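You operate a simulated robot arm through the tools that you are given. There is no shell and no other tool. Be economical: measure what you need, move in short steps, check, and stop when the job is done.

Carry out the task below with a simulated robot arm. There is one attempt and no reset: what you move stays moved.

Task
Bring the line up with only the front welder and belt switched on.
Fine: open the red air valve, turn the key on, flip those two switches and push start last. Leave the hoses and other controls as they are.

The check looks at the end state, three seconds after you hand in, the way a careful person would. Anything else that was tipped, shoved, dropped, spilled or broken makes it a failure.

Robot
A 7-joint arm with a fingered hand, fixed in place. Base frame: the origin is at the foot of the arm, x ahead of it, y to its left, z up. Units: mm, degrees, N and s.
Its first joint turns from -166.0 to 166.0 degrees. Payload 4.7 kg.
Tool frame: the origin (TCP) lies between the finger pads and is the grasp point; the fingertips stand 36 mm ahead of it; z points along the fingers, y is the line along which they close. Largest opening 120 mm; the body of the gripper starts 42 mm behind the TCP. The gripper is a hand of 5 fingers: y runs from the thumb to the fingers, the wrist lies at [-18, -122, -210] in the tool frame, and closing takes about 1.5 s.
Orientation is that of the tool frame in the base frame, as a unit quaternion [x, y, z, w]. With the fingers straight down and the wrist toward the robot, the tool's x, y and z point along [0, 1, 0], [1, 0, 0] and [0, 0, -1] of the base frame.

Tools
- The arm moves only by the tool jog_arm. Its argument "steps" is a list of rows, each an object of numbers (a shift or turn left out is 0, a gripper value left out holds the last): "dx", "dy", "dz": the shift along the base's x, y, z in cm; "wx", "wy", "wz": the turn, a rotation vector about the base's x, y, z in degrees. In form: [{"dx": .., "dy": .., "dz": .., "wx": .., "wy": .., "wz": ..}, ...]. A call has 1 to 12 rows; each row shifts and turns the commanded pose from where the row before left it. "fingers" is the closure in counts, from 0 (fully open) to 255 (shut), set as the call begins (left out, the last holds). A row lasts 0.2 s, in which the tool goes at most 50 mm and 8.6 degrees; a call with a longer step from one row to the next is refused whole, and so is a gripper value outside its range. Where a pose cannot be reached the arm comes as near as it can. A force on the tool above 60 N (or 10 N above the force at the start of the call, whichever is more), or a blocked arm, ends the call early, and 0.2 s more pass. The fingers move at their own pace (about 45 mm/s each) and stop on an object; they squeeze with about 23 N. The grip force told is the motor's: it shows also when the fingers shut on nothing. Time passes only in rows, and 0.2 s behind the last, so rows that do not move let the fingers close. The reply holds the time, the measured pose of the TCP, the force on the tool along the base axes, the opening and the grip force, in the units named above and with some noise, with the torque about the TCP (base axes, N m) and any sound that the robot's microphone picked up, and new pictures: "pictures" is both (left out), scene, wrist or none.
- Cameras (640 x 400 px; columns grow to the right, rows downward): "scene" is fixed at [49.9, -649, 1599.7]; the picture's right is [-0.08, -1.00, 0.00], its down [-0.91, 0.08, -0.41] and it looks along [0.41, -0.03, -0.91] (base axes); focal length 286 px, centre (320, 200). "wrist" rides on the gripper at [73, -91, -143] in the tool frame; the picture's right is [-0.80, 0.28, -0.53], its down [-0.53, -0.73, 0.42] and it looks along [-0.27, 0.62, 0.74] (tool axes); focal length 234 px, centre (320, 200). There is no depth. A picture from a camera that has moved, and an enlarged one, comes with that camera's place and axes in the base frame and with its lens.
- curl_fingers(index, middle, ring, little, thumb_bend, thumb_turn): sets how far each is bent, from 0 (flat) to 1 (curled in); at 0.3 the hand is open as for a grip, at 0.7 the pads meet at the TCP. One left out holds its place. A second passes; each finger stops where it meets its share of the squeeze, and holds until it gets a number again. A gripper value or a shape takes the hand back. It gives what a move gives, with no picture; readings hold the bend of each and the force on index, middle, ring, little, thumb and palm. thumb_turn goes from beside the hand (0) to across from the fingers (1), as for a grip.
- grasp_type(shape): the hand has 5 fingers and takes this shape, open, in about a second: jaw (thumb against the fingers, like two jaws); tri (thumb and two fingers); tip (a fingertip pinch); poke (one finger out to press); point (the index stretched); flat (the hand flat); cup (the hand cupped); fist (a fist). The gripper value then closes the fingers along that shape, each until it touches; the sizes above hold for jaw. It gives what a move gives, with no picture.
- close_up(camera, box): a new picture of the part [left, top, right, bottom] of that camera's present view, enlarged. The clock stands still meanwhile.
- hand_in(): hands the job in; it is judged then, once.

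Work in short steps. Places have to be worked out from the pictures, the camera data and where the tool is seen: move nearer, look again, correct. Check each grasp and each placing, and mend what went wrong. You have 120 turns and 200 pictures in all, those below and enlarged ones among them. Open the gripper and draw the arm clear of the work before you hand the job in, unless the task says otherwise; then end with one line.

The tools are called by a JSON object that holds its "name" and its "arguments". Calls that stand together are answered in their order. jog_arm: Moves the arm, as the interface text tells. Its arguments: {"type":"object","properties":{"steps":{"type":"array","items":{"type":"object","properties":{"dx":{"type":"number"},"dy":{"type":"number"},"dz":{"type":"number"},"wx":{"type":"number"},"wy":{"type":"number"},"wz":{"type":"number"}}}},"fingers":{"type":"number"},"pictures":{"type":"string","enum":["both","scene","wrist","none"]}},"required":["steps"]} The other tools are called the same way: grasp_type (shape) gives the hand a shape; curl_fingers (index, middle, ring, little, thumb_bend, thumb_turn) moves the fingers one by one; close_up (camera, box) takes an enlarged picture of a part of a camera's view; hand_in () hands the job in.

At the start:

```text
t: 0.0
position: [422.2, -510.7, 1221.3]
orientation: [0.707, 0.707, 0.0, 0.0]
contact_force: [-0.1, 0.0, -0.7]
moment: [0.04, -0.01, 0.0]
gripper_width: 119.7
gripper_force: 0.0
shape: jaw
bend: [0.3, 0.3, 0.3, 0.3, 0.3, 0.98]
finger forces: [0.0, 0.0, 0.1, 0.1, 0.1, 0.0]
```

scene: 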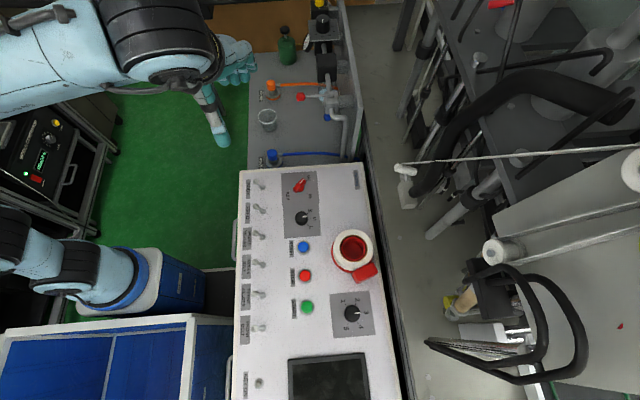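
wrist: 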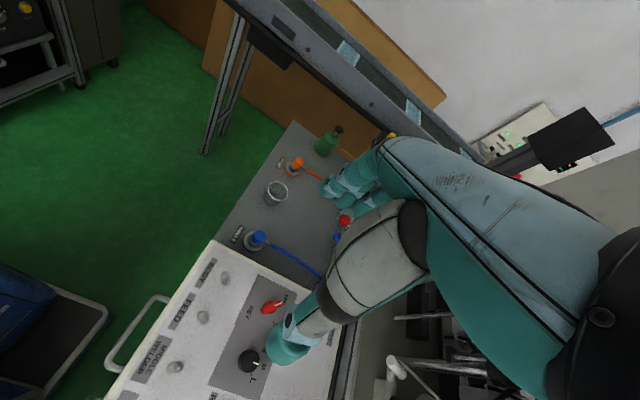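

I start with enlarged views of the panel to read the labels.

{"name": "close_up", "arguments": {"camera": "scene", "box": [230, 160, 310, 260]}}

{"name": "close_up", "arguments": {"camera": "scene", "box": [230, 250, 310, 350]}}

{"name": "close_up", "arguments": {"camera": "scene", "box": [230, 300, 400, 400]}}

{"name": "close_up", "arguments": {"camera": "scene", "box": [275, 160, 385, 260]}}

{"name": "close_up", "arguments": {"camera": "scene", "box": [240, 60, 370, 170]}}

```text
4.00 times, centred on (270, 210) of scene
camera zoom: at [49.9, -649.0, 1599.7], right [-0.08, -1.0, 0.0], down [-0.91, 0.08, -0.41], along [0.41, -0.03, -0.91], focal length 1144 px, centre (520, 160)
```

zoom: 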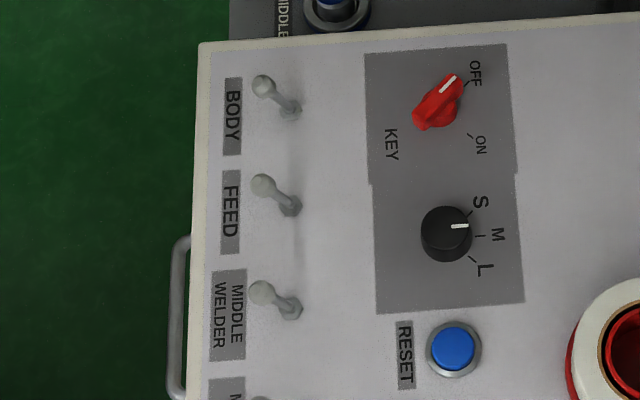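

```text
4.00 times, centred on (270, 300) of scene
camera zoom: at [49.9, -649.0, 1599.7], right [-0.08, -1.0, 0.0], down [-0.91, 0.08, -0.41], along [0.41, -0.03, -0.91], focal length 1144 px, centre (520, -200)
```

zoom: 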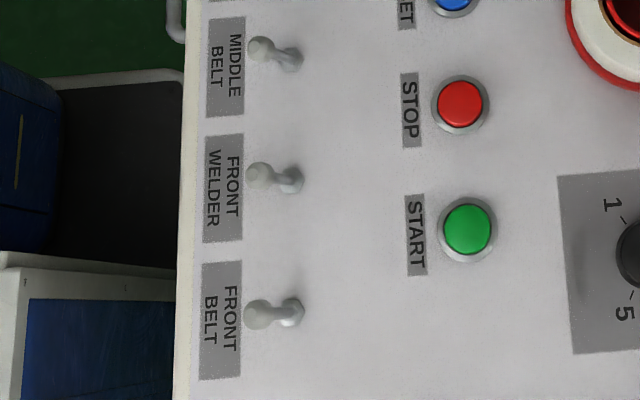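

```text
3.76 times, centred on (315, 350) of scene
camera zoom: at [49.9, -649.0, 1599.7], right [-0.08, -1.0, 0.0], down [-0.91, 0.08, -0.41], along [0.41, -0.03, -0.91], focal length 1076 px, centre (339, -365)
```

zoom: 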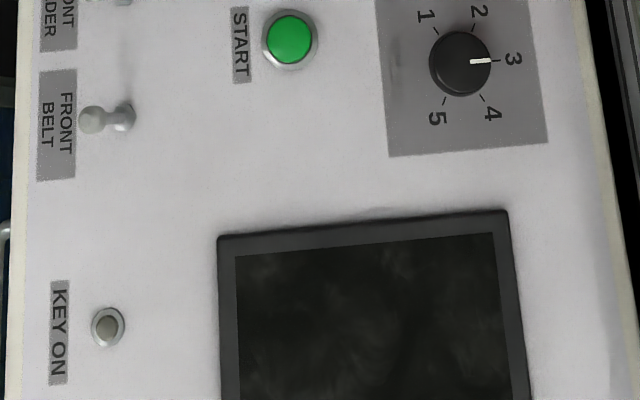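

```text
4.00 times, centred on (330, 210) of scene
camera zoom: at [49.9, -649.0, 1599.7], right [-0.08, -1.0, 0.0], down [-0.91, 0.08, -0.41], along [0.41, -0.03, -0.91], focal length 1144 px, centre (280, 160)
```

zoom: 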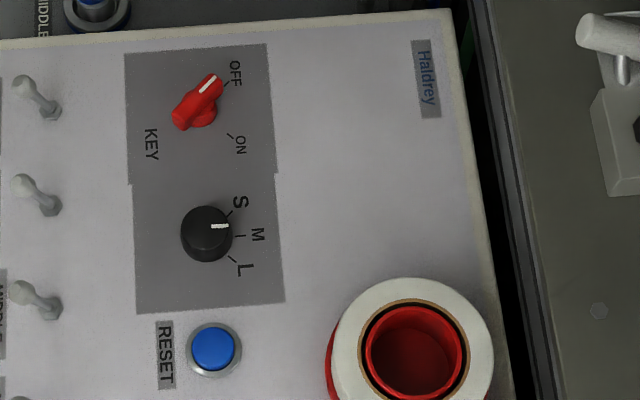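

```text
3.64 times, centred on (305, 115) of scene
camera zoom: at [49.9, -649.0, 1599.7], right [-0.08, -1.0, 0.0], down [-0.91, 0.08, -0.41], along [0.41, -0.03, -0.91], focal length 1040 px, centre (374, 509)
```

zoom: 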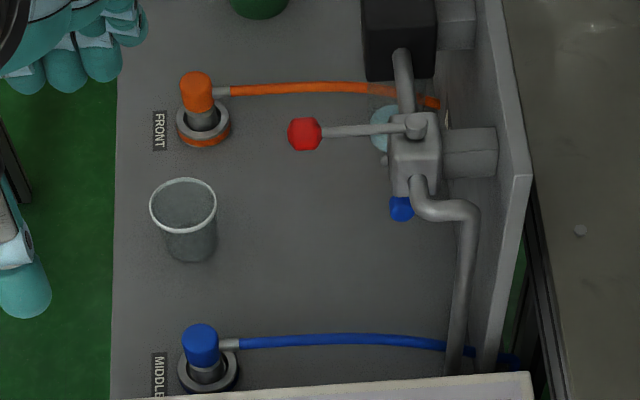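

The panel top is around z≈800, with the knobs up to about 820. I set the poke shape and take a closer look at the valve with the hand higher than it.

{"name": "grasp_type", "arguments": {"shape": "poke"}}

{"name": "jog_arm", "arguments": {"steps": [{"dx": 3, "dz": -2}, {"dx": 3, "dz": -2}, {"dx": 3, "dz": -2}], "pictures": "both"}}

```text
t: 0.9
position: [420.9, -510.9, 1222.9]
orientation: [0.707, 0.707, -0.001, 0.0]
contact_force: [-0.4, 0.9, -0.2]
moment: [-0.04, 0.0, 0.01]
gripper_width: 0.0
gripper_force: 0.1
shape: poke
bend: [0.7, 0.7, 0.99, 0.99, 1.0, 1.0]
finger forces: [0.0, 0.0, 0.0, 0.1, 0.1, 0.0]
```

```text
t: 1.7
position: [512.3, -513.0, 1162.0]
orientation: [0.706, 0.708, 0.0, 0.0]
contact_force: [-0.1, 1.1, 0.3]
moment: [-0.02, -0.01, -0.02]
gripper_width: 0.0
gripper_force: 0.1
shape: poke
bend: [0.7, 0.7, 0.99, 0.99, 1.0, 1.0]
finger forces: [0.1, 0.1, 0.0, 0.0, 0.1, 0.0]
camera wrist: at [422.2, -440.6, 1305.9], right [0.28, -0.8, 0.53], down [-0.73, -0.53, -0.42], along [0.62, -0.27, -0.74], focal length 234 px, centre (320, 200)
```

scene: 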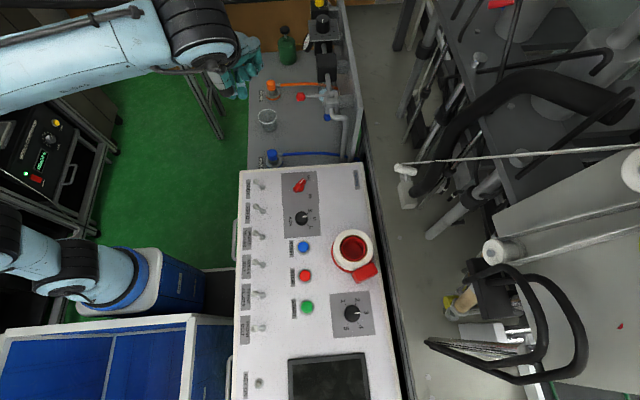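
wrist: 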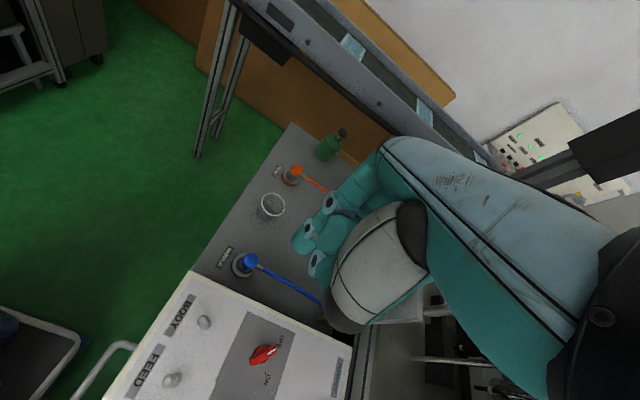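

The red handle tip triangulates to about (634,-643,1000), with the valve axis near (637,-727). I shift the hand back and right so the wrist camera sees the valve unobstructed.

{"name": "jog_arm", "arguments": {"steps": [{"dx": -3.2, "dy": -3.7}, {"dx": -3.2, "dy": -3.7}, {"dx": -3.2, "dy": -3.7}, {"dx": -3.2, "dy": -3.7}, {"dx": -3.2, "dy": -3.7}], "pictures": "both"}}

{"name": "close_up", "arguments": {"camera": "wrist", "box": [220, 80, 380, 180]}}

```text
t: 2.9
position: [350.2, -696.3, 1164.4]
orientation: [0.707, 0.707, -0.001, 0.001]
contact_force: [0.4, 0.5, 1.3]
moment: [-0.12, 0.06, -0.01]
gripper_width: 0.0
gripper_force: 0.1
shape: poke
bend: [0.7, 0.7, 0.99, 0.99, 1.0, 1.0]
finger forces: [0.0, 0.0, 0.1, 0.0, 0.0, 0.0]
camera wrist: at [259.2, -623.7, 1307.5], right [0.28, -0.8, 0.53], down [-0.73, -0.53, -0.42], along [0.62, -0.27, -0.74], focal length 234 px, centre (320, 200)
```

scene: 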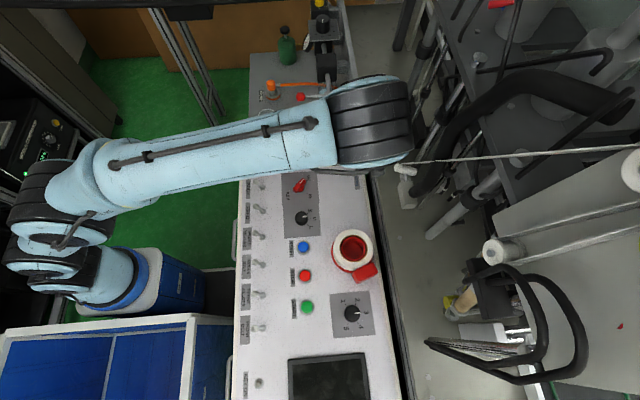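
wrist: 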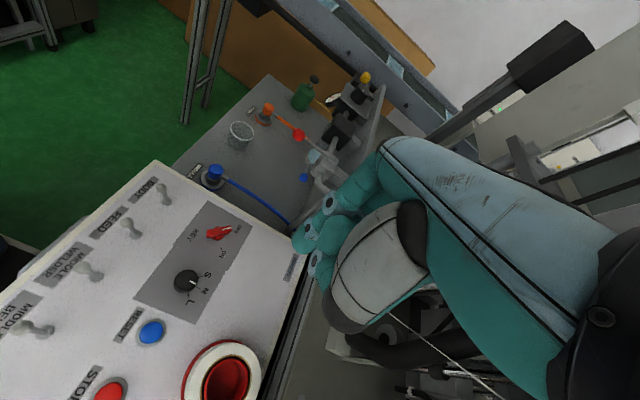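

```text
4.00 times, centred on (300, 130) of wrist
camera zoom: at [259.2, -623.7, 1307.5], right [0.28, -0.8, 0.53], down [-0.73, -0.53, -0.42], along [0.62, -0.27, -0.74], focal length 937 px, centre (400, 480)
```

zoom: 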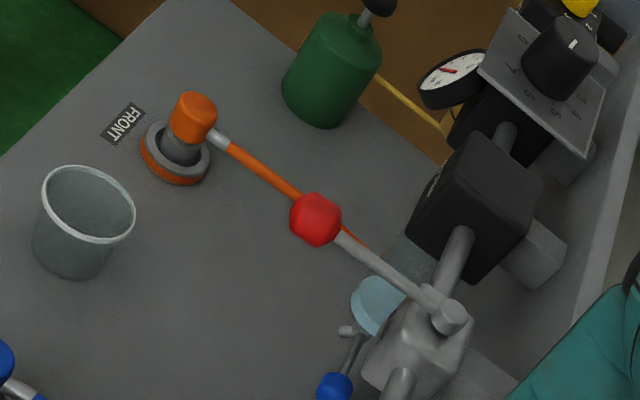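

The valve hub is near (620,-725,1010) and the knob near (634,-645,997). The lever runs across the pipe, so the valve is closed. I'll turn the hand -90° about z so that the wrist is on the operator side and both cameras see the fingers.

{"name": "jog_arm", "arguments": {"steps": [{"wz": -8.2, "dy": 0.5}, {"wz": -8.2, "dy": 0.5}, {"wz": -8.2, "dy": 0.5}, {"wz": -8.2, "dy": 0.5}, {"wz": -8.2, "dy": 0.5}, {"wz": -8.2}, {"wz": -8.2}, {"wz": -8.2}, {"wz": -8.2}, {"wz": -8.2}, {"wz": -8.0}], "pictures": "none"}}

{"name": "grasp_type", "arguments": {"shape": "point"}}

{"name": "jog_arm", "arguments": {"steps": [{"dz": -1}], "pictures": "both"}}

```text
t: 5.3
position: [350.6, -671.7, 1162.8]
orientation: [1.0, -0.001, 0.0, 0.0]
contact_force: [-0.3, 0.3, 0.0]
moment: [0.01, 0.02, 0.04]
gripper_width: 0.2
gripper_force: 0.1
shape: poke
bend: [0.7, 0.7, 0.99, 0.99, 1.0, 1.0]
finger forces: [0.1, 0.0, 0.0, 0.1, 0.0, 0.1]
```

```text
t: 6.2
position: [352.5, -671.5, 1162.0]
orientation: [1.0, 0.001, 0.0, 0.0]
contact_force: [0.4, -0.5, -0.3]
moment: [0.01, 0.01, 0.01]
gripper_width: 0.0
gripper_force: 0.1
shape: point
bend: [0.19, 1.0, 1.0, 1.0, 0.98, 0.88]
finger forces: [0.0, 0.1, 0.1, 0.1, 0.0, 0.0]
```

```text
t: 6.6
position: [351.6, -671.7, 1151.7]
orientation: [1.0, 0.0, 0.0, 0.0]
contact_force: [0.1, 0.6, -0.1]
moment: [-0.02, -0.01, 0.0]
gripper_width: 0.0
gripper_force: 0.1
shape: point
bend: [0.19, 1.0, 1.0, 1.0, 0.98, 0.88]
finger forces: [0.0, 0.1, 0.1, 0.0, 0.0, 0.0]
camera wrist: at [424.5, -581.0, 1296.3], right [-0.8, -0.28, 0.53], down [-0.53, 0.73, -0.43], along [-0.27, -0.62, -0.74], focal length 234 px, centre (320, 200)
```

scene: 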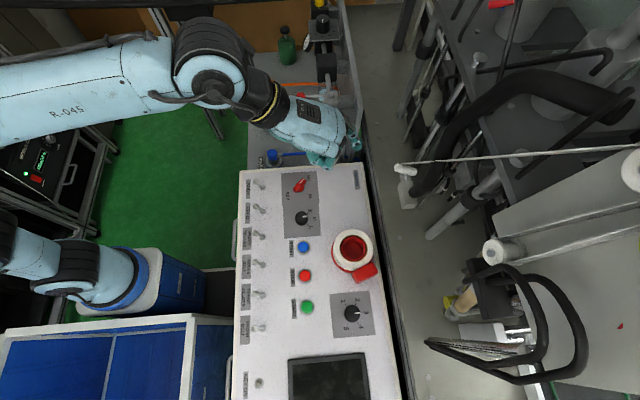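
wrist: 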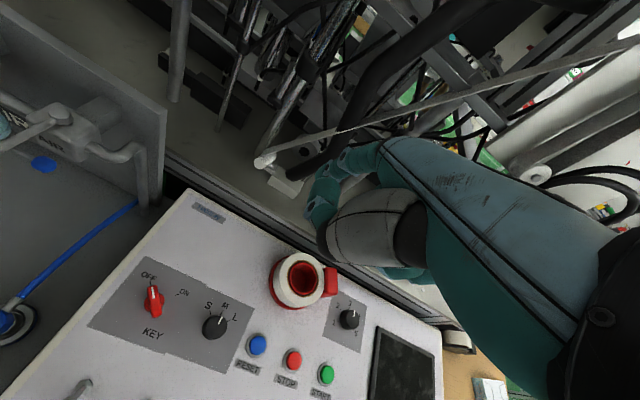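

Now I look closely at the pointing hand in both cameras to locate the index tip.

{"name": "close_up", "arguments": {"camera": "scene", "box": [270, 80, 390, 180]}}

{"name": "close_up", "arguments": {"camera": "wrist", "box": [280, 120, 440, 260]}}

```text
4.00 times, centred on (330, 130) of scene
camera zoom: at [49.9, -649.0, 1599.7], right [-0.08, -1.0, 0.0], down [-0.91, 0.08, -0.41], along [0.41, -0.03, -0.91], focal length 1144 px, centre (280, 480)
```

zoom: 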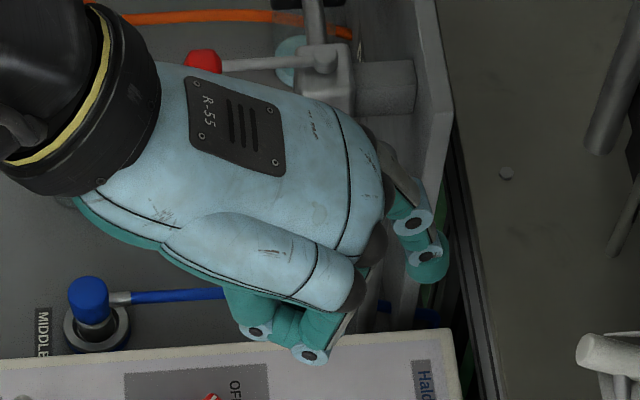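

```text
2.86 times, centred on (360, 190) of wrist
camera zoom: at [424.5, -581.0, 1296.3], right [-0.8, -0.28, 0.53], down [-0.53, 0.73, -0.43], along [-0.27, -0.62, -0.74], focal length 669 px, centre (206, 229)
```

zoom: 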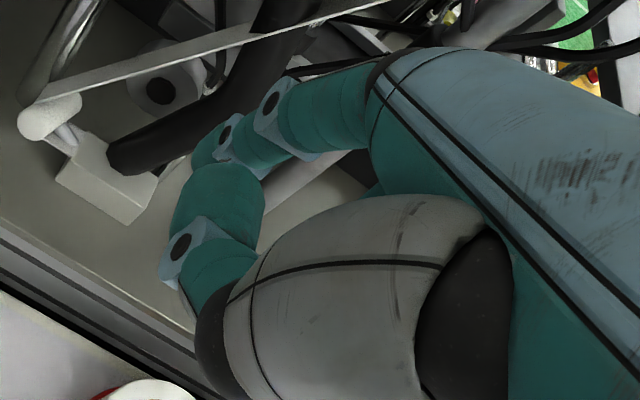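

The pointed index sticks out forward rather than downward. I bend the index to about 0.6 and curl the others so that a single finger points down.

{"name": "curl_fingers", "arguments": {"index": 0.6, "middle": 1, "ring": 1, "little": 1, "thumb_bend": 1, "thumb_turn": 0.5}}

{"name": "close_up", "arguments": {"camera": "scene", "box": [290, 90, 390, 180]}}

{"name": "close_up", "arguments": {"camera": "wrist", "box": [260, 120, 440, 280]}}

```text
t: 7.6
position: [351.0, -672.3, 1152.2]
orientation: [1.0, -0.001, 0.0, 0.0]
contact_force: [0.4, 0.4, -0.2]
moment: [-0.02, 0.01, 0.0]
gripper_width: 49.1
gripper_force: 0.1
shape: fingers
bend: [0.6, 1.0, 1.0, 1.0, 1.0, 0.51]
finger forces: [0.0, 0.0, 0.0, 0.1, 0.0, 0.0]
```

```text
4.44 times, centred on (340, 135) of scene
camera zoom: at [49.9, -649.0, 1599.7], right [-0.08, -1.0, 0.0], down [-0.91, 0.08, -0.41], along [0.41, -0.03, -0.91], focal length 1271 px, centre (231, 489)
```

zoom: 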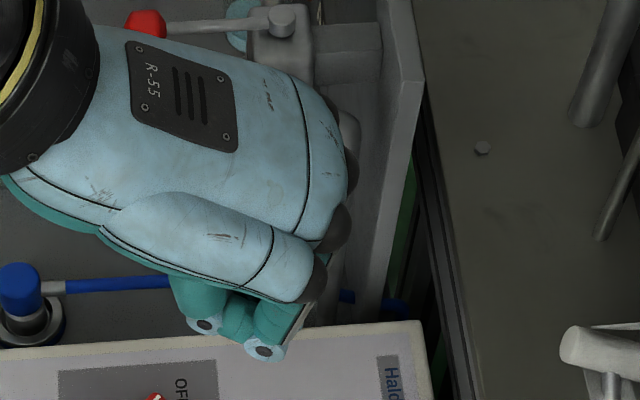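

```text
2.50 times, centred on (350, 200) of wrist
camera zoom: at [424.5, -581.2, 1296.0], right [-0.8, -0.28, 0.53], down [-0.53, 0.73, -0.42], along [-0.27, -0.62, -0.74], focal length 585 px, centre (245, 200)
```

zoom: 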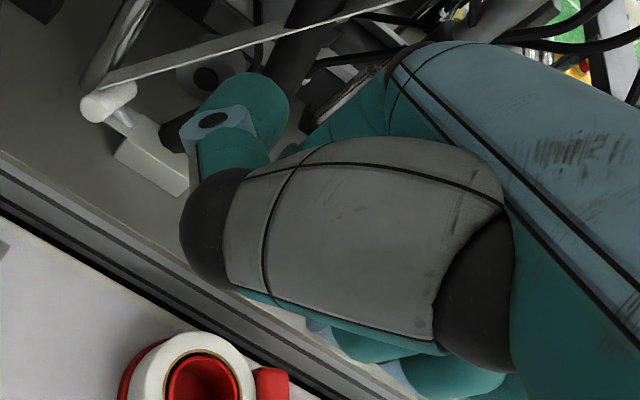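

The back of the hand hides the fingertip, so I tilt the tool about y so that the index side faces the scene camera.

{"name": "jog_arm", "arguments": {"steps": [{"wy": -7.5, "dz": 0.5}, {"wy": -7.5, "dz": 0.5}, {"wy": -7.5}, {"wy": -7.5}, {"wy": -7.5}, {"wy": -7.5}], "pictures": "both"}}

{"name": "close_up", "arguments": {"camera": "scene", "box": [260, 60, 400, 170]}}

```text
t: 9.0
position: [351.3, -671.3, 1162.6]
orientation: [0.923, 0.002, 0.384, 0.001]
contact_force: [0.3, 1.0, 0.0]
moment: [0.02, -0.02, 0.03]
gripper_width: 49.2
gripper_force: 0.2
shape: fingers
bend: [0.6, 1.0, 1.0, 1.0, 1.0, 0.51]
finger forces: [0.0, 0.0, 0.0, 0.0, 0.0, 0.0]
camera wrist: at [301.9, -580.6, 1316.8], right [-0.94, -0.28, -0.2], down [-0.07, 0.73, -0.68], along [0.33, -0.62, -0.71], focal length 234 px, centre (320, 200)
```

scene: 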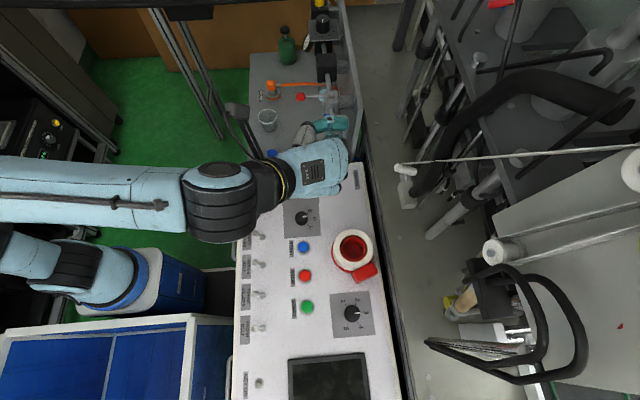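
wrist: 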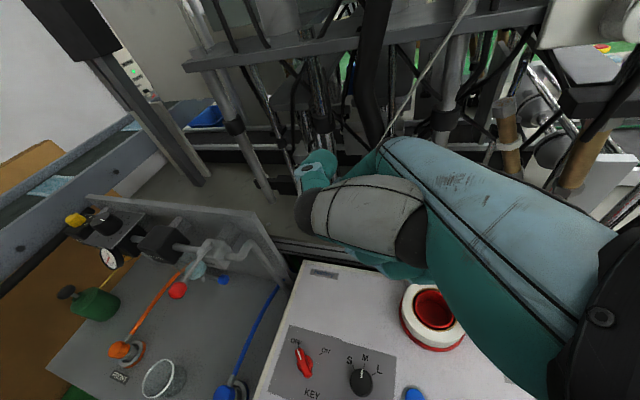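

```text
3.64 times, centred on (330, 115) of scene
camera zoom: at [49.9, -649.0, 1599.7], right [-0.08, -1.0, 0.0], down [-0.91, 0.08, -0.41], along [0.41, -0.03, -0.91], focal length 1040 px, centre (284, 509)
```

zoom: 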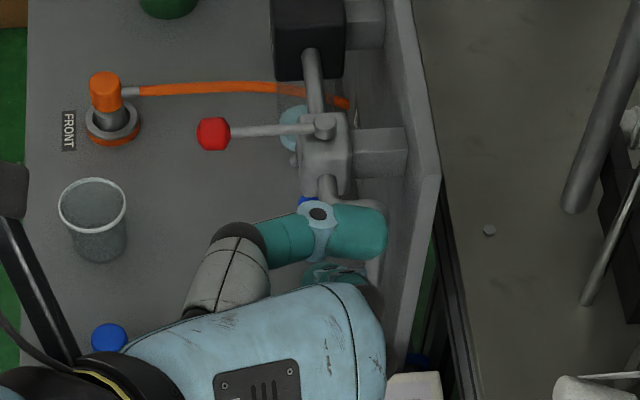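

The thumb is crossing in front of the index. I turn it fully across and look again.

{"name": "curl_fingers", "arguments": {"index": 0.5, "thumb_bend": 0.6, "thumb_turn": 0}}

{"name": "close_up", "arguments": {"camera": "scene", "box": [260, 60, 400, 170]}}

{"name": "close_up", "arguments": {"camera": "wrist", "box": [240, 100, 440, 300]}}

```text
t: 10.0
position: [352.4, -672.6, 1163.1]
orientation: [0.924, 0.0, 0.382, -0.001]
contact_force: [-0.5, -0.2, 0.2]
moment: [0.0, -0.02, -0.02]
gripper_width: 126.3
gripper_force: 0.1
shape: fingers
bend: [0.5, 1.0, 1.0, 1.0, 0.6, 0.0]
finger forces: [0.0, 0.0, 0.0, 0.0, 0.1, 0.0]
```

```text
3.64 times, centred on (330, 115) of scene
camera zoom: at [49.9, -649.0, 1599.7], right [-0.08, -1.0, 0.0], down [-0.91, 0.08, -0.41], along [0.41, -0.03, -0.91], focal length 1040 px, centre (284, 509)
```

zoom: 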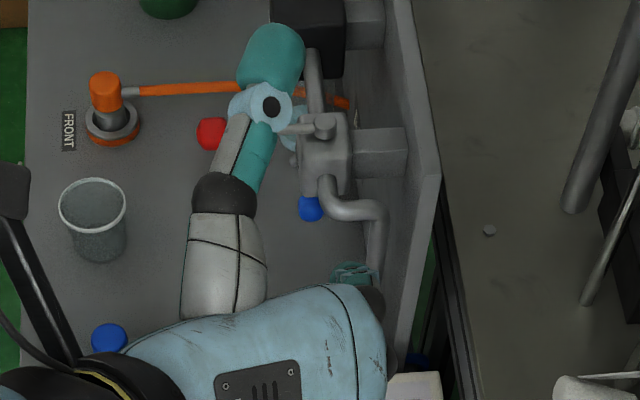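

```text
2.00 times, centred on (340, 200) of wrist
camera zoom: at [302.0, -581.0, 1316.3], right [-0.94, -0.28, -0.2], down [-0.08, 0.73, -0.68], along [0.33, -0.62, -0.71], focal length 468 px, centre (280, 200)
```

zoom: 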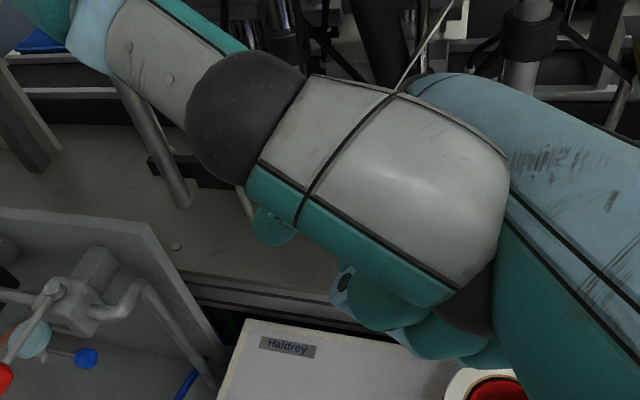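

The thumb beside the hand sticks far out. I try the poke thumb setting (bent in, turned across) with only the index at 0.7.

{"name": "curl_fingers", "arguments": {"index": 0.6, "thumb_bend": 1, "thumb_turn": 1}}

{"name": "close_up", "arguments": {"camera": "scene", "box": [260, 60, 400, 170]}}

{"name": "close_up", "arguments": {"camera": "wrist", "box": [240, 100, 440, 300]}}

```text
t: 11.0
position: [351.7, -672.9, 1162.2]
orientation: [0.924, 0.0, 0.383, 0.0]
contact_force: [0.7, -0.4, -0.1]
moment: [-0.01, -0.01, 0.01]
gripper_width: 38.1
gripper_force: 0.1
shape: fingers
bend: [0.59, 1.0, 1.0, 1.0, 0.99, 0.97]
finger forces: [0.0, 0.1, 0.0, 0.0, 0.0, 0.1]
```

```text
3.64 times, centred on (330, 115) of scene
camera zoom: at [49.9, -649.0, 1599.7], right [-0.08, -1.0, 0.0], down [-0.91, 0.08, -0.41], along [0.41, -0.03, -0.91], focal length 1040 px, centre (284, 509)
```

zoom: 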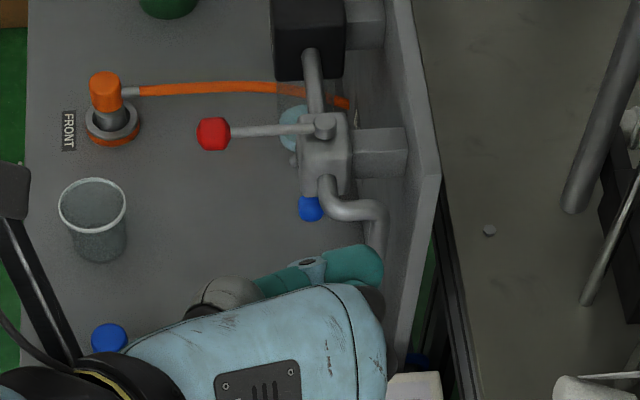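

```text
2.00 times, centred on (340, 200) of wrist
camera zoom: at [302.0, -581.0, 1316.3], right [-0.94, -0.28, -0.2], down [-0.08, 0.73, -0.68], along [0.33, -0.62, -0.71], focal length 468 px, centre (280, 200)
```

zoom: 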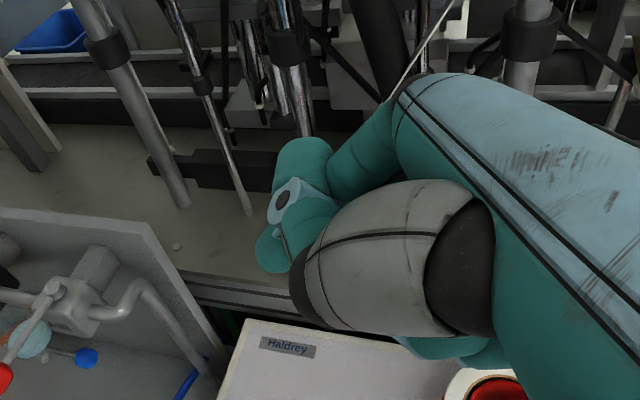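

The controls are roughly 85 mm apart, so a closed fingertip pinch centred on the TCP makes a well-defined poker. I try the "tip" shape, closed.

{"name": "grasp_type", "arguments": {"shape": "tip"}}

{"name": "close_up", "arguments": {"camera": "wrist", "box": [200, 100, 440, 300]}}

{"name": "jog_arm", "arguments": {"steps": [{}, {}, {}, {}, {}, {}, {}, {}], "fingers": 255, "pictures": "none"}}

{"name": "close_up", "arguments": {"camera": "scene", "box": [260, 60, 400, 170]}}

{"name": "close_up", "arguments": {"camera": "wrist", "box": [200, 100, 440, 300]}}

```text
t: 11.9
position: [351.4, -671.9, 1162.3]
orientation: [0.924, 0.0, 0.382, 0.0]
contact_force: [-0.9, 0.6, -0.5]
moment: [-0.02, -0.01, 0.02]
gripper_width: 119.3
gripper_force: 0.1
shape: tip
bend: [0.3, 0.98, 0.99, 0.99, 0.3, 0.98]
finger forces: [0.0, 0.0, 0.1, 0.0, 0.1, 0.1]
```

```text
2.00 times, centred on (320, 200) of wrist
camera zoom: at [302.0, -581.0, 1316.3], right [-0.94, -0.28, -0.2], down [-0.08, 0.73, -0.68], along [0.33, -0.62, -0.71], focal length 468 px, centre (320, 200)
```

zoom: 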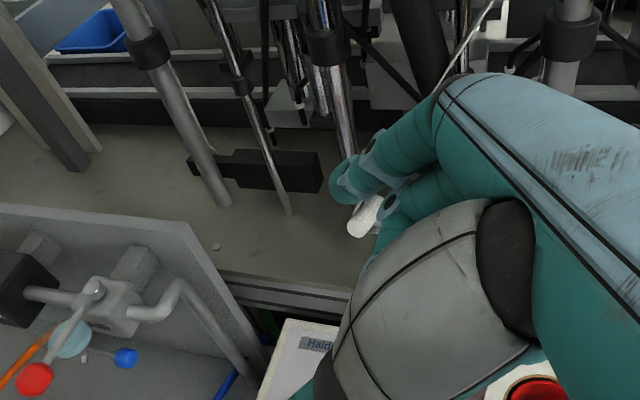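

```text
t: 13.7
position: [350.1, -671.3, 1163.4]
orientation: [0.924, 0.001, 0.383, 0.0]
contact_force: [-0.1, 0.8, 0.3]
moment: [-0.03, 0.01, 0.04]
gripper_width: 0.0
gripper_force: 23.1
shape: tip
bend: [0.7, 1.0, 1.0, 1.0, 0.52, 1.0]
finger forces: [0.0, 0.1, 0.0, 0.0, 0.0, 0.0]
```

```text
3.64 times, centred on (330, 115) of scene
camera zoom: at [49.9, -649.0, 1599.7], right [-0.08, -1.0, 0.0], down [-0.91, 0.08, -0.41], along [0.41, -0.03, -0.91], focal length 1040 px, centre (284, 509)
```

zoom: 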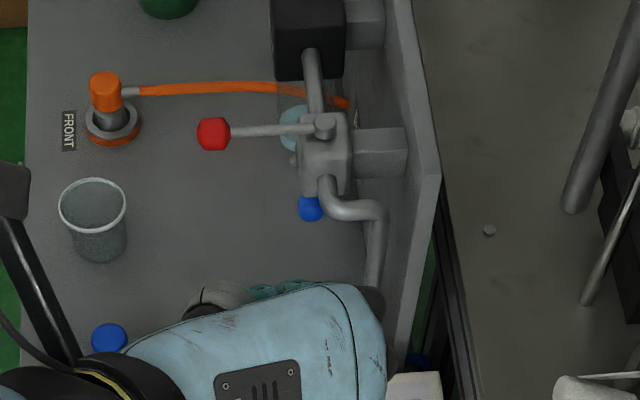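

```text
2.00 times, centred on (320, 200) of wrist
camera zoom: at [302.0, -581.0, 1316.3], right [-0.94, -0.28, -0.2], down [-0.08, 0.73, -0.68], along [0.33, -0.62, -0.71], focal length 468 px, centre (320, 200)
```

zoom: 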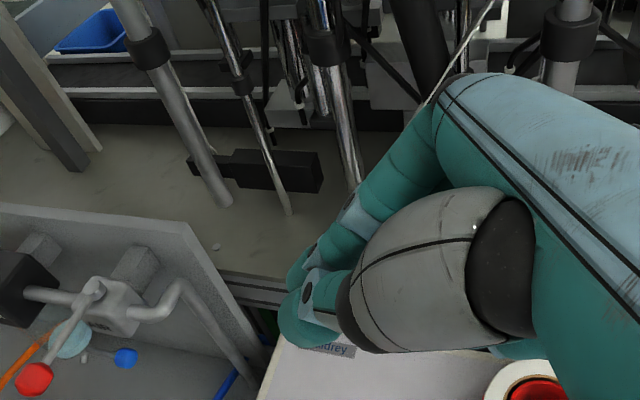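

The pinched tip lands at TCP + 36 mm along the tool axis, as expected. I undo the tilt, lean the wrist away to +y (wx -24°), and move to hover on the far (+x) side of the red valve handle.

{"name": "jog_arm", "arguments": {"steps": [{"wy": 7.5}, {"wy": 7.5}, {"wy": 7.5}, {"wy": 7.5}, {"wy": 7.5}, {"wy": 7.5}, {"wx": -8}, {"wx": -8}, {"wx": -8}], "pictures": "none"}}

{"name": "jog_arm", "arguments": {"steps": [{"dx": 4, "dy": 0.5}, {"dx": 4, "dy": 0.5}, {"dx": 4, "dy": 0.5}, {"dx": 4, "dy": 0.5}, {"dx": 4, "dy": 0.5}, {"dx": 4, "dy": 0.3}, {"dx": 4}, {"dx": 3.2}, {"dz": -3}, {"dz": -3}], "pictures": "both"}}

{"name": "close_up", "arguments": {"camera": "wrist", "box": [220, 190, 420, 320]}}

```text
t: 15.7
position: [351.3, -671.9, 1161.4]
orientation: [0.978, 0.0, -0.002, 0.208]
contact_force: [0.6, -0.8, 0.1]
moment: [-0.02, -0.01, -0.02]
gripper_width: 0.2
gripper_force: 22.8
shape: tip
bend: [0.7, 1.0, 1.0, 1.0, 0.52, 1.0]
finger forces: [0.1, 0.0, 0.1, 0.1, 0.0, 0.0]
```

```text
t: 17.9
position: [663.9, -642.4, 1104.4]
orientation: [0.978, -0.001, -0.001, 0.208]
contact_force: [-0.1, 0.3, 0.4]
moment: [-0.02, -0.01, 0.01]
gripper_width: 0.0
gripper_force: 22.9
shape: tip
bend: [0.7, 1.0, 1.0, 1.0, 0.52, 1.0]
finger forces: [0.0, 0.1, 0.0, 0.0, 0.0, 0.0]
camera wrist: at [737.5, -501.5, 1198.2], right [-0.8, -0.04, 0.59], down [-0.53, 0.5, -0.69], along [-0.27, -0.87, -0.42], focal length 234 px, centre (320, 200)
```

scene: 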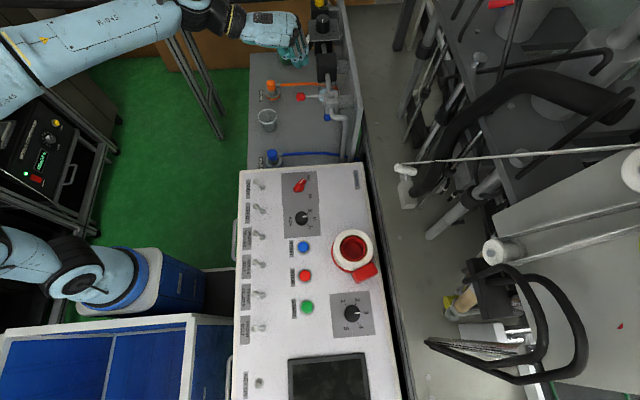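
wrist: 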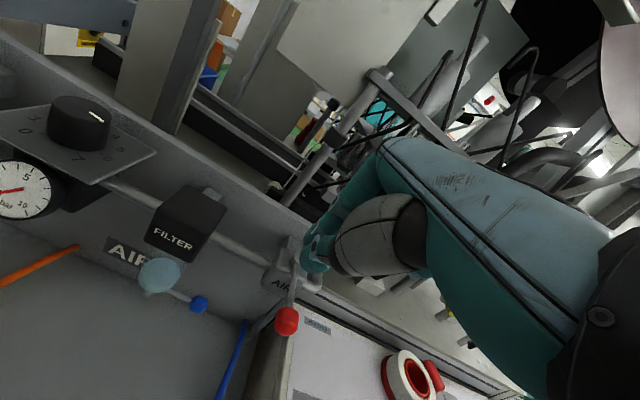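

```text
3.08 times, centred on (320, 255) of wrist
camera zoom: at [737.5, -501.5, 1198.2], right [-0.8, -0.04, 0.59], down [-0.53, 0.5, -0.69], along [-0.27, -0.87, -0.42], focal length 720 px, centre (320, 31)
```

zoom: 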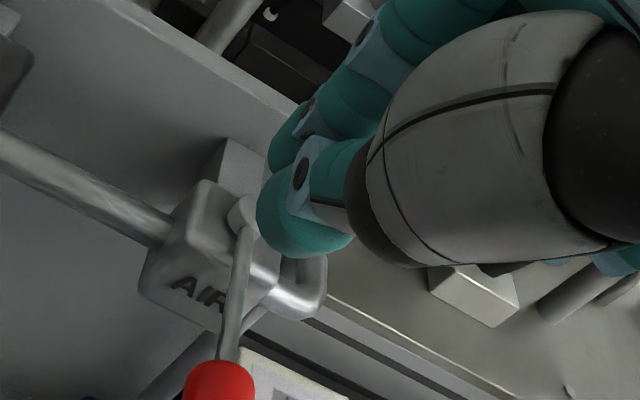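

The view confirms the lever lies along +y from a hub near (636,-724) at z≈1000, with the pinch tip on its far side. I lower it beside the lever.

{"name": "jog_arm", "arguments": {"steps": [{"dz": -3}, {"dz": -3}, {"dz": -2.6}, {}], "pictures": "wrist"}}

{"name": "close_up", "arguments": {"camera": "wrist", "box": [220, 190, 420, 320]}}

{"name": "close_up", "arguments": {"camera": "scene", "box": [250, 40, 370, 130]}}

```text
t: 18.9
position: [663.8, -643.4, 1014.6]
orientation: [0.978, 0.0, 0.0, 0.208]
contact_force: [-0.8, -0.6, -0.4]
moment: [0.01, -0.04, 0.02]
gripper_width: 0.0
gripper_force: 22.7
shape: tip
bend: [0.7, 1.0, 1.0, 1.0, 0.52, 1.0]
finger forces: [0.0, 0.0, 0.1, 0.0, 0.0, 0.1]
camera wrist: at [737.2, -502.4, 1109.6], right [-0.8, -0.04, 0.59], down [-0.53, 0.5, -0.69], along [-0.27, -0.87, -0.42], focal length 234 px, centre (320, 200)
```

wrist: 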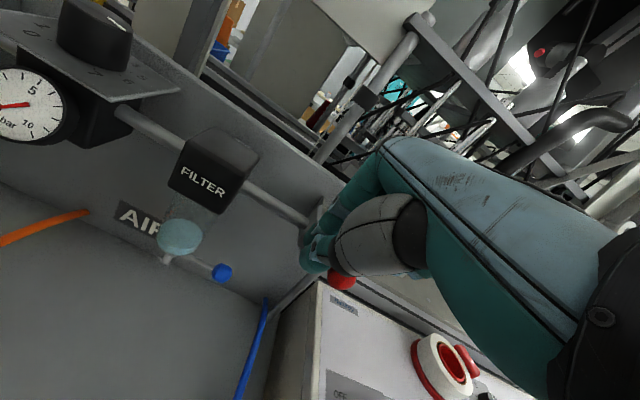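

```text
3.08 times, centred on (320, 255) of wrist
camera zoom: at [737.2, -502.4, 1109.6], right [-0.8, -0.04, 0.59], down [-0.53, 0.5, -0.69], along [-0.27, -0.87, -0.42], focal length 720 px, centre (320, 31)
```

zoom: 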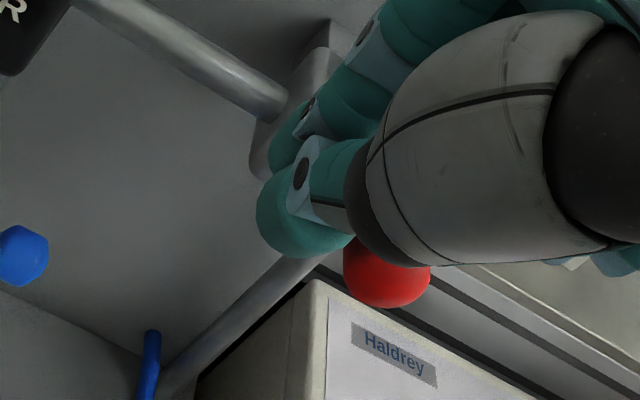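

```text
4.44 times, centred on (310, 85) of scene
camera zoom: at [49.9, -649.0, 1599.7], right [-0.08, -1.0, 0.0], down [-0.91, 0.08, -0.41], along [0.41, -0.03, -0.91], focal length 1271 px, centre (364, 711)
```

zoom: 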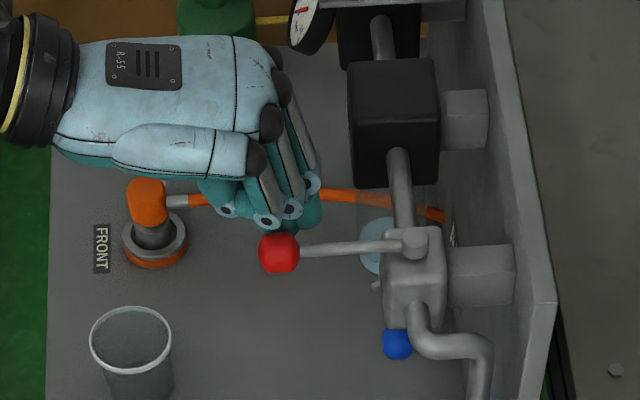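

The tip is beside the lever on the far side. I push toward -x along the lever's arc, about half the way first.

{"name": "jog_arm", "arguments": {"steps": [{"dx": -1.0, "dy": 0.6}, {"dx": -1.0, "dy": 0.1}, {"dx": -0.9, "dy": 0.1}, {"dx": -1.0, "dy": -0.1}, {"dx": -0.9, "dy": -0.2}, {"dx": -1.8, "dy": -0.8}], "pictures": "wrist"}}

{"name": "close_up", "arguments": {"camera": "scene", "box": [250, 40, 370, 130]}}

```text
t: 20.3
position: [595.4, -646.6, 1014.2]
orientation: [0.978, 0.0, 0.0, 0.208]
contact_force: [0.3, -0.4, -0.3]
moment: [-0.03, 0.03, -0.01]
gripper_width: 0.1
gripper_force: 22.6
shape: tip
bend: [0.7, 1.0, 1.0, 1.0, 0.52, 1.0]
finger forces: [0.0, 0.0, 0.0, 0.0, 0.0, 0.0]
camera wrist: at [669.0, -505.2, 1109.2], right [-0.8, -0.04, 0.59], down [-0.53, 0.5, -0.69], along [-0.27, -0.87, -0.42], focal length 234 px, centre (320, 200)
```

wrist: 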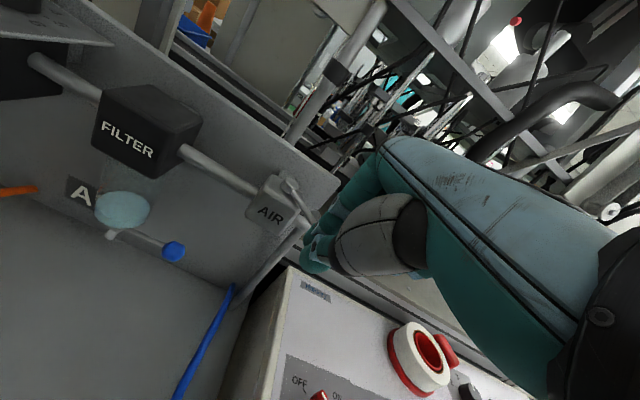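

```text
4.44 times, centred on (310, 85) of scene
camera zoom: at [49.9, -649.0, 1599.7], right [-0.08, -1.0, 0.0], down [-0.91, 0.08, -0.41], along [0.41, -0.03, -0.91], focal length 1271 px, centre (364, 711)
```

zoom: 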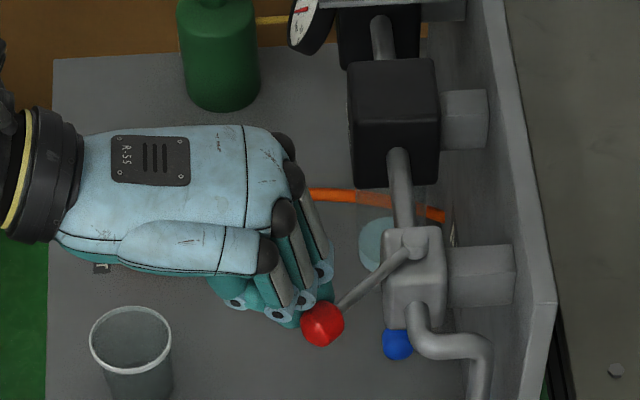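

The lever is turning the right way, about halfway. I continue the arc.

{"name": "jog_arm", "arguments": {"steps": [{"dx": -0.8, "dy": -0.6}, {"dx": -0.7, "dy": -0.6}, {"dx": -0.6, "dy": -0.8}, {"dx": -0.5, "dy": -0.8}, {"dx": -0.3, "dy": -0.9}], "pictures": "wrist"}}

{"name": "close_up", "arguments": {"camera": "scene", "box": [250, 40, 370, 130]}}

```text
t: 21.5
position: [566.9, -684.1, 1015.2]
orientation: [0.978, 0.001, 0.0, 0.208]
contact_force: [-0.4, -0.8, -0.2]
moment: [0.02, -0.02, 0.03]
gripper_width: 0.2
gripper_force: 23.8
shape: tip
bend: [0.7, 1.0, 1.0, 1.0, 0.52, 1.0]
finger forces: [0.0, 0.0, 0.0, 0.1, 0.1, 0.0]
camera wrist: at [640.6, -542.3, 1110.5], right [-0.8, -0.04, 0.59], down [-0.53, 0.5, -0.69], along [-0.27, -0.87, -0.42], focal length 234 px, centre (320, 200)
```

wrist: 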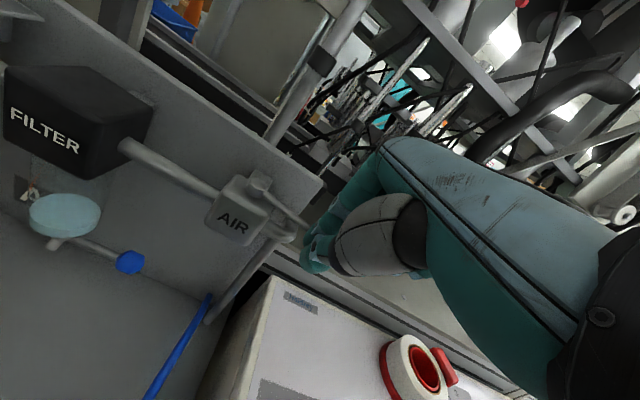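

```text
4.44 times, centred on (310, 85) of scene
camera zoom: at [49.9, -649.0, 1599.7], right [-0.08, -1.0, 0.0], down [-0.91, 0.08, -0.41], along [0.41, -0.03, -0.91], focal length 1271 px, centre (364, 711)
```

zoom: 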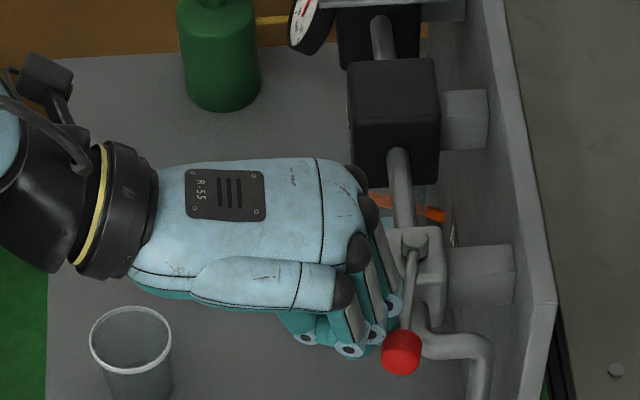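

The lever is almost parallel to the pipe. I nudge a bit further in -y to find the stop.

{"name": "jog_arm", "arguments": {"steps": [{"dy": -0.5}, {"dy": -0.5}, {}], "pictures": "none"}}

{"name": "close_up", "arguments": {"camera": "scene", "box": [270, 50, 370, 130]}}

```text
t: 22.3
position: [567.8, -694.2, 1015.4]
orientation: [0.978, 0.0, 0.0, 0.208]
contact_force: [0.0, -0.1, -0.3]
moment: [0.02, -0.01, -0.03]
gripper_width: 0.1
gripper_force: 22.9
shape: tip
bend: [0.7, 1.0, 1.0, 1.0, 0.52, 1.0]
finger forces: [0.0, 0.1, 0.0, 0.0, 0.0, 0.0]
```

```text
5.00 times, centred on (320, 90) of scene
camera zoom: at [49.9, -649.0, 1599.7], right [-0.08, -1.0, 0.0], down [-0.91, 0.08, -0.41], along [0.41, -0.03, -0.91], focal length 1430 px, centre (320, 750)
```

zoom: 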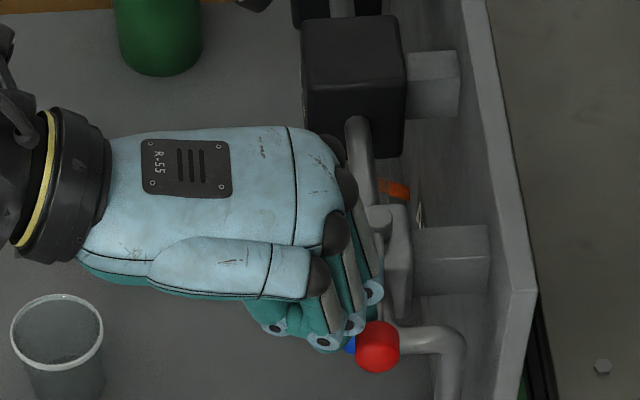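

No stop force yet; I nudge another 8 mm.

{"name": "jog_arm", "arguments": {"steps": [{"dy": -0.4}, {"dy": -0.4}, {}], "pictures": "wrist"}}

{"name": "close_up", "arguments": {"camera": "scene", "box": [270, 50, 370, 130]}}

```text
t: 23.1
position: [568.1, -700.7, 1015.6]
orientation: [0.978, 0.0, 0.0, 0.209]
contact_force: [-2.4, 5.6, 0.8]
moment: [0.11, 0.04, -0.02]
gripper_width: 0.0
gripper_force: 22.5
shape: tip
bend: [0.7, 1.0, 1.0, 1.0, 0.52, 1.0]
finger forces: [0.0, 0.0, 0.1, 0.0, 0.1, 0.0]
camera wrist: at [641.5, -559.9, 1110.5], right [-0.8, -0.04, 0.59], down [-0.53, 0.5, -0.69], along [-0.27, -0.87, -0.42], focal length 234 px, centre (320, 200)
```

wrist: 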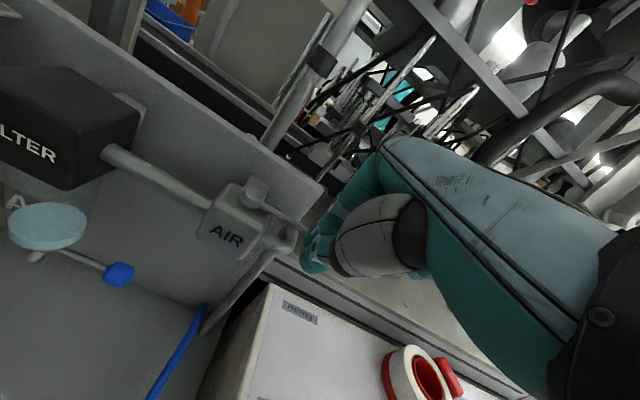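

```text
5.00 times, centred on (320, 90) of scene
camera zoom: at [49.9, -649.0, 1599.7], right [-0.08, -1.0, 0.0], down [-0.91, 0.08, -0.41], along [0.41, -0.03, -0.91], focal length 1430 px, centre (320, 750)
```

zoom: 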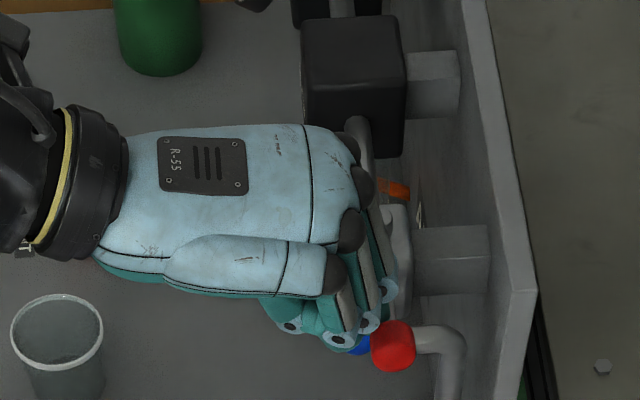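

A 6 N reaction has appeared, so this is likely the stop. I push 4 mm more to confirm, then back away in +y and look.

{"name": "jog_arm", "arguments": {"steps": [{"dy": -0.4}, {}], "pictures": "none"}}

{"name": "jog_arm", "arguments": {"steps": [{"dy": 1.5}, {"dy": 3}, {"dy": 3}, {"dy": 1, "dz": 4}, {"dz": 4}], "pictures": "both"}}

{"name": "close_up", "arguments": {"camera": "scene", "box": [270, 50, 370, 130]}}

```text
t: 23.7
position: [567.8, -705.1, 1015.9]
orientation: [0.978, 0.0, 0.0, 0.208]
contact_force: [-5.2, 14.7, 0.6]
moment: [0.35, 0.15, -0.03]
gripper_width: 0.0
gripper_force: 22.9
shape: tip
bend: [0.7, 1.0, 1.0, 1.0, 0.51, 1.0]
finger forces: [0.0, 0.0, 0.0, 0.0, 0.1, 0.1]
```

```text
t: 24.9
position: [571.8, -620.1, 1094.9]
orientation: [0.978, 0.001, -0.001, 0.208]
contact_force: [0.4, -0.7, -0.8]
moment: [0.0, 0.02, 0.02]
gripper_width: 0.0
gripper_force: 22.7
shape: tip
bend: [0.7, 1.0, 1.0, 1.0, 0.51, 1.0]
finger forces: [0.1, 0.0, 0.0, 0.0, 0.0, 0.0]
camera wrist: at [644.9, -479.0, 1190.5], right [-0.8, -0.04, 0.59], down [-0.53, 0.5, -0.68], along [-0.27, -0.87, -0.42], focal length 234 px, centre (320, 200)
```

scene: 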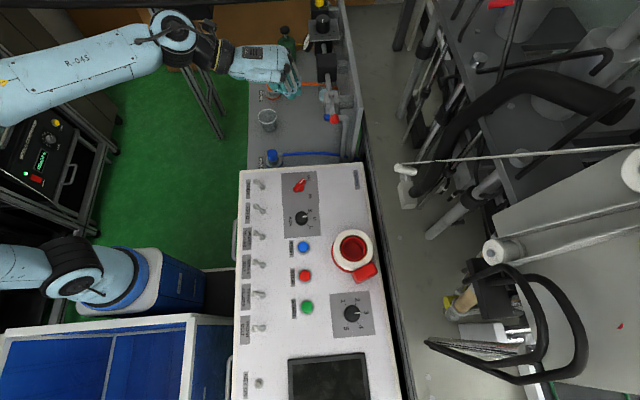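
wrist: 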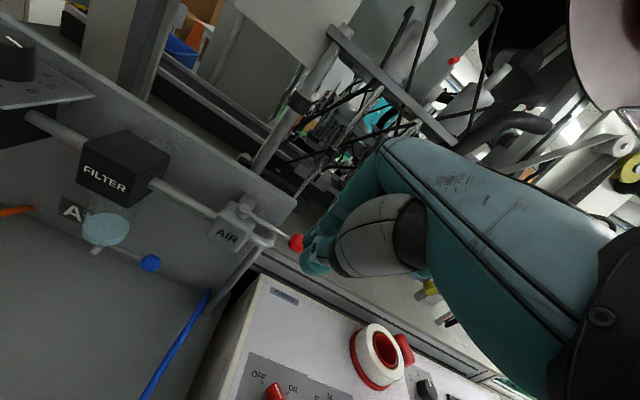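

```text
5.00 times, centred on (320, 90) of scene
camera zoom: at [49.9, -649.0, 1599.7], right [-0.08, -1.0, 0.0], down [-0.91, 0.08, -0.41], along [0.41, -0.03, -0.91], focal length 1430 px, centre (320, 750)
```

zoom: 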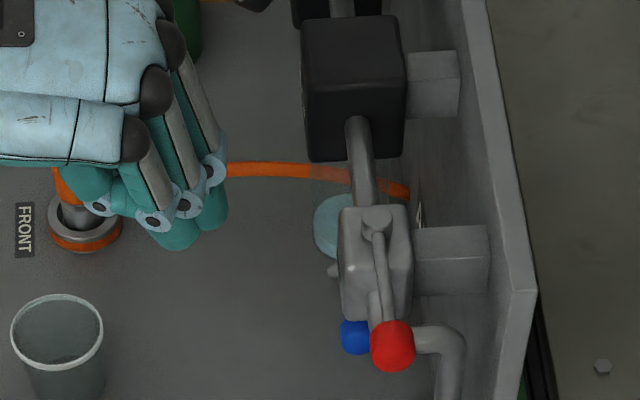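

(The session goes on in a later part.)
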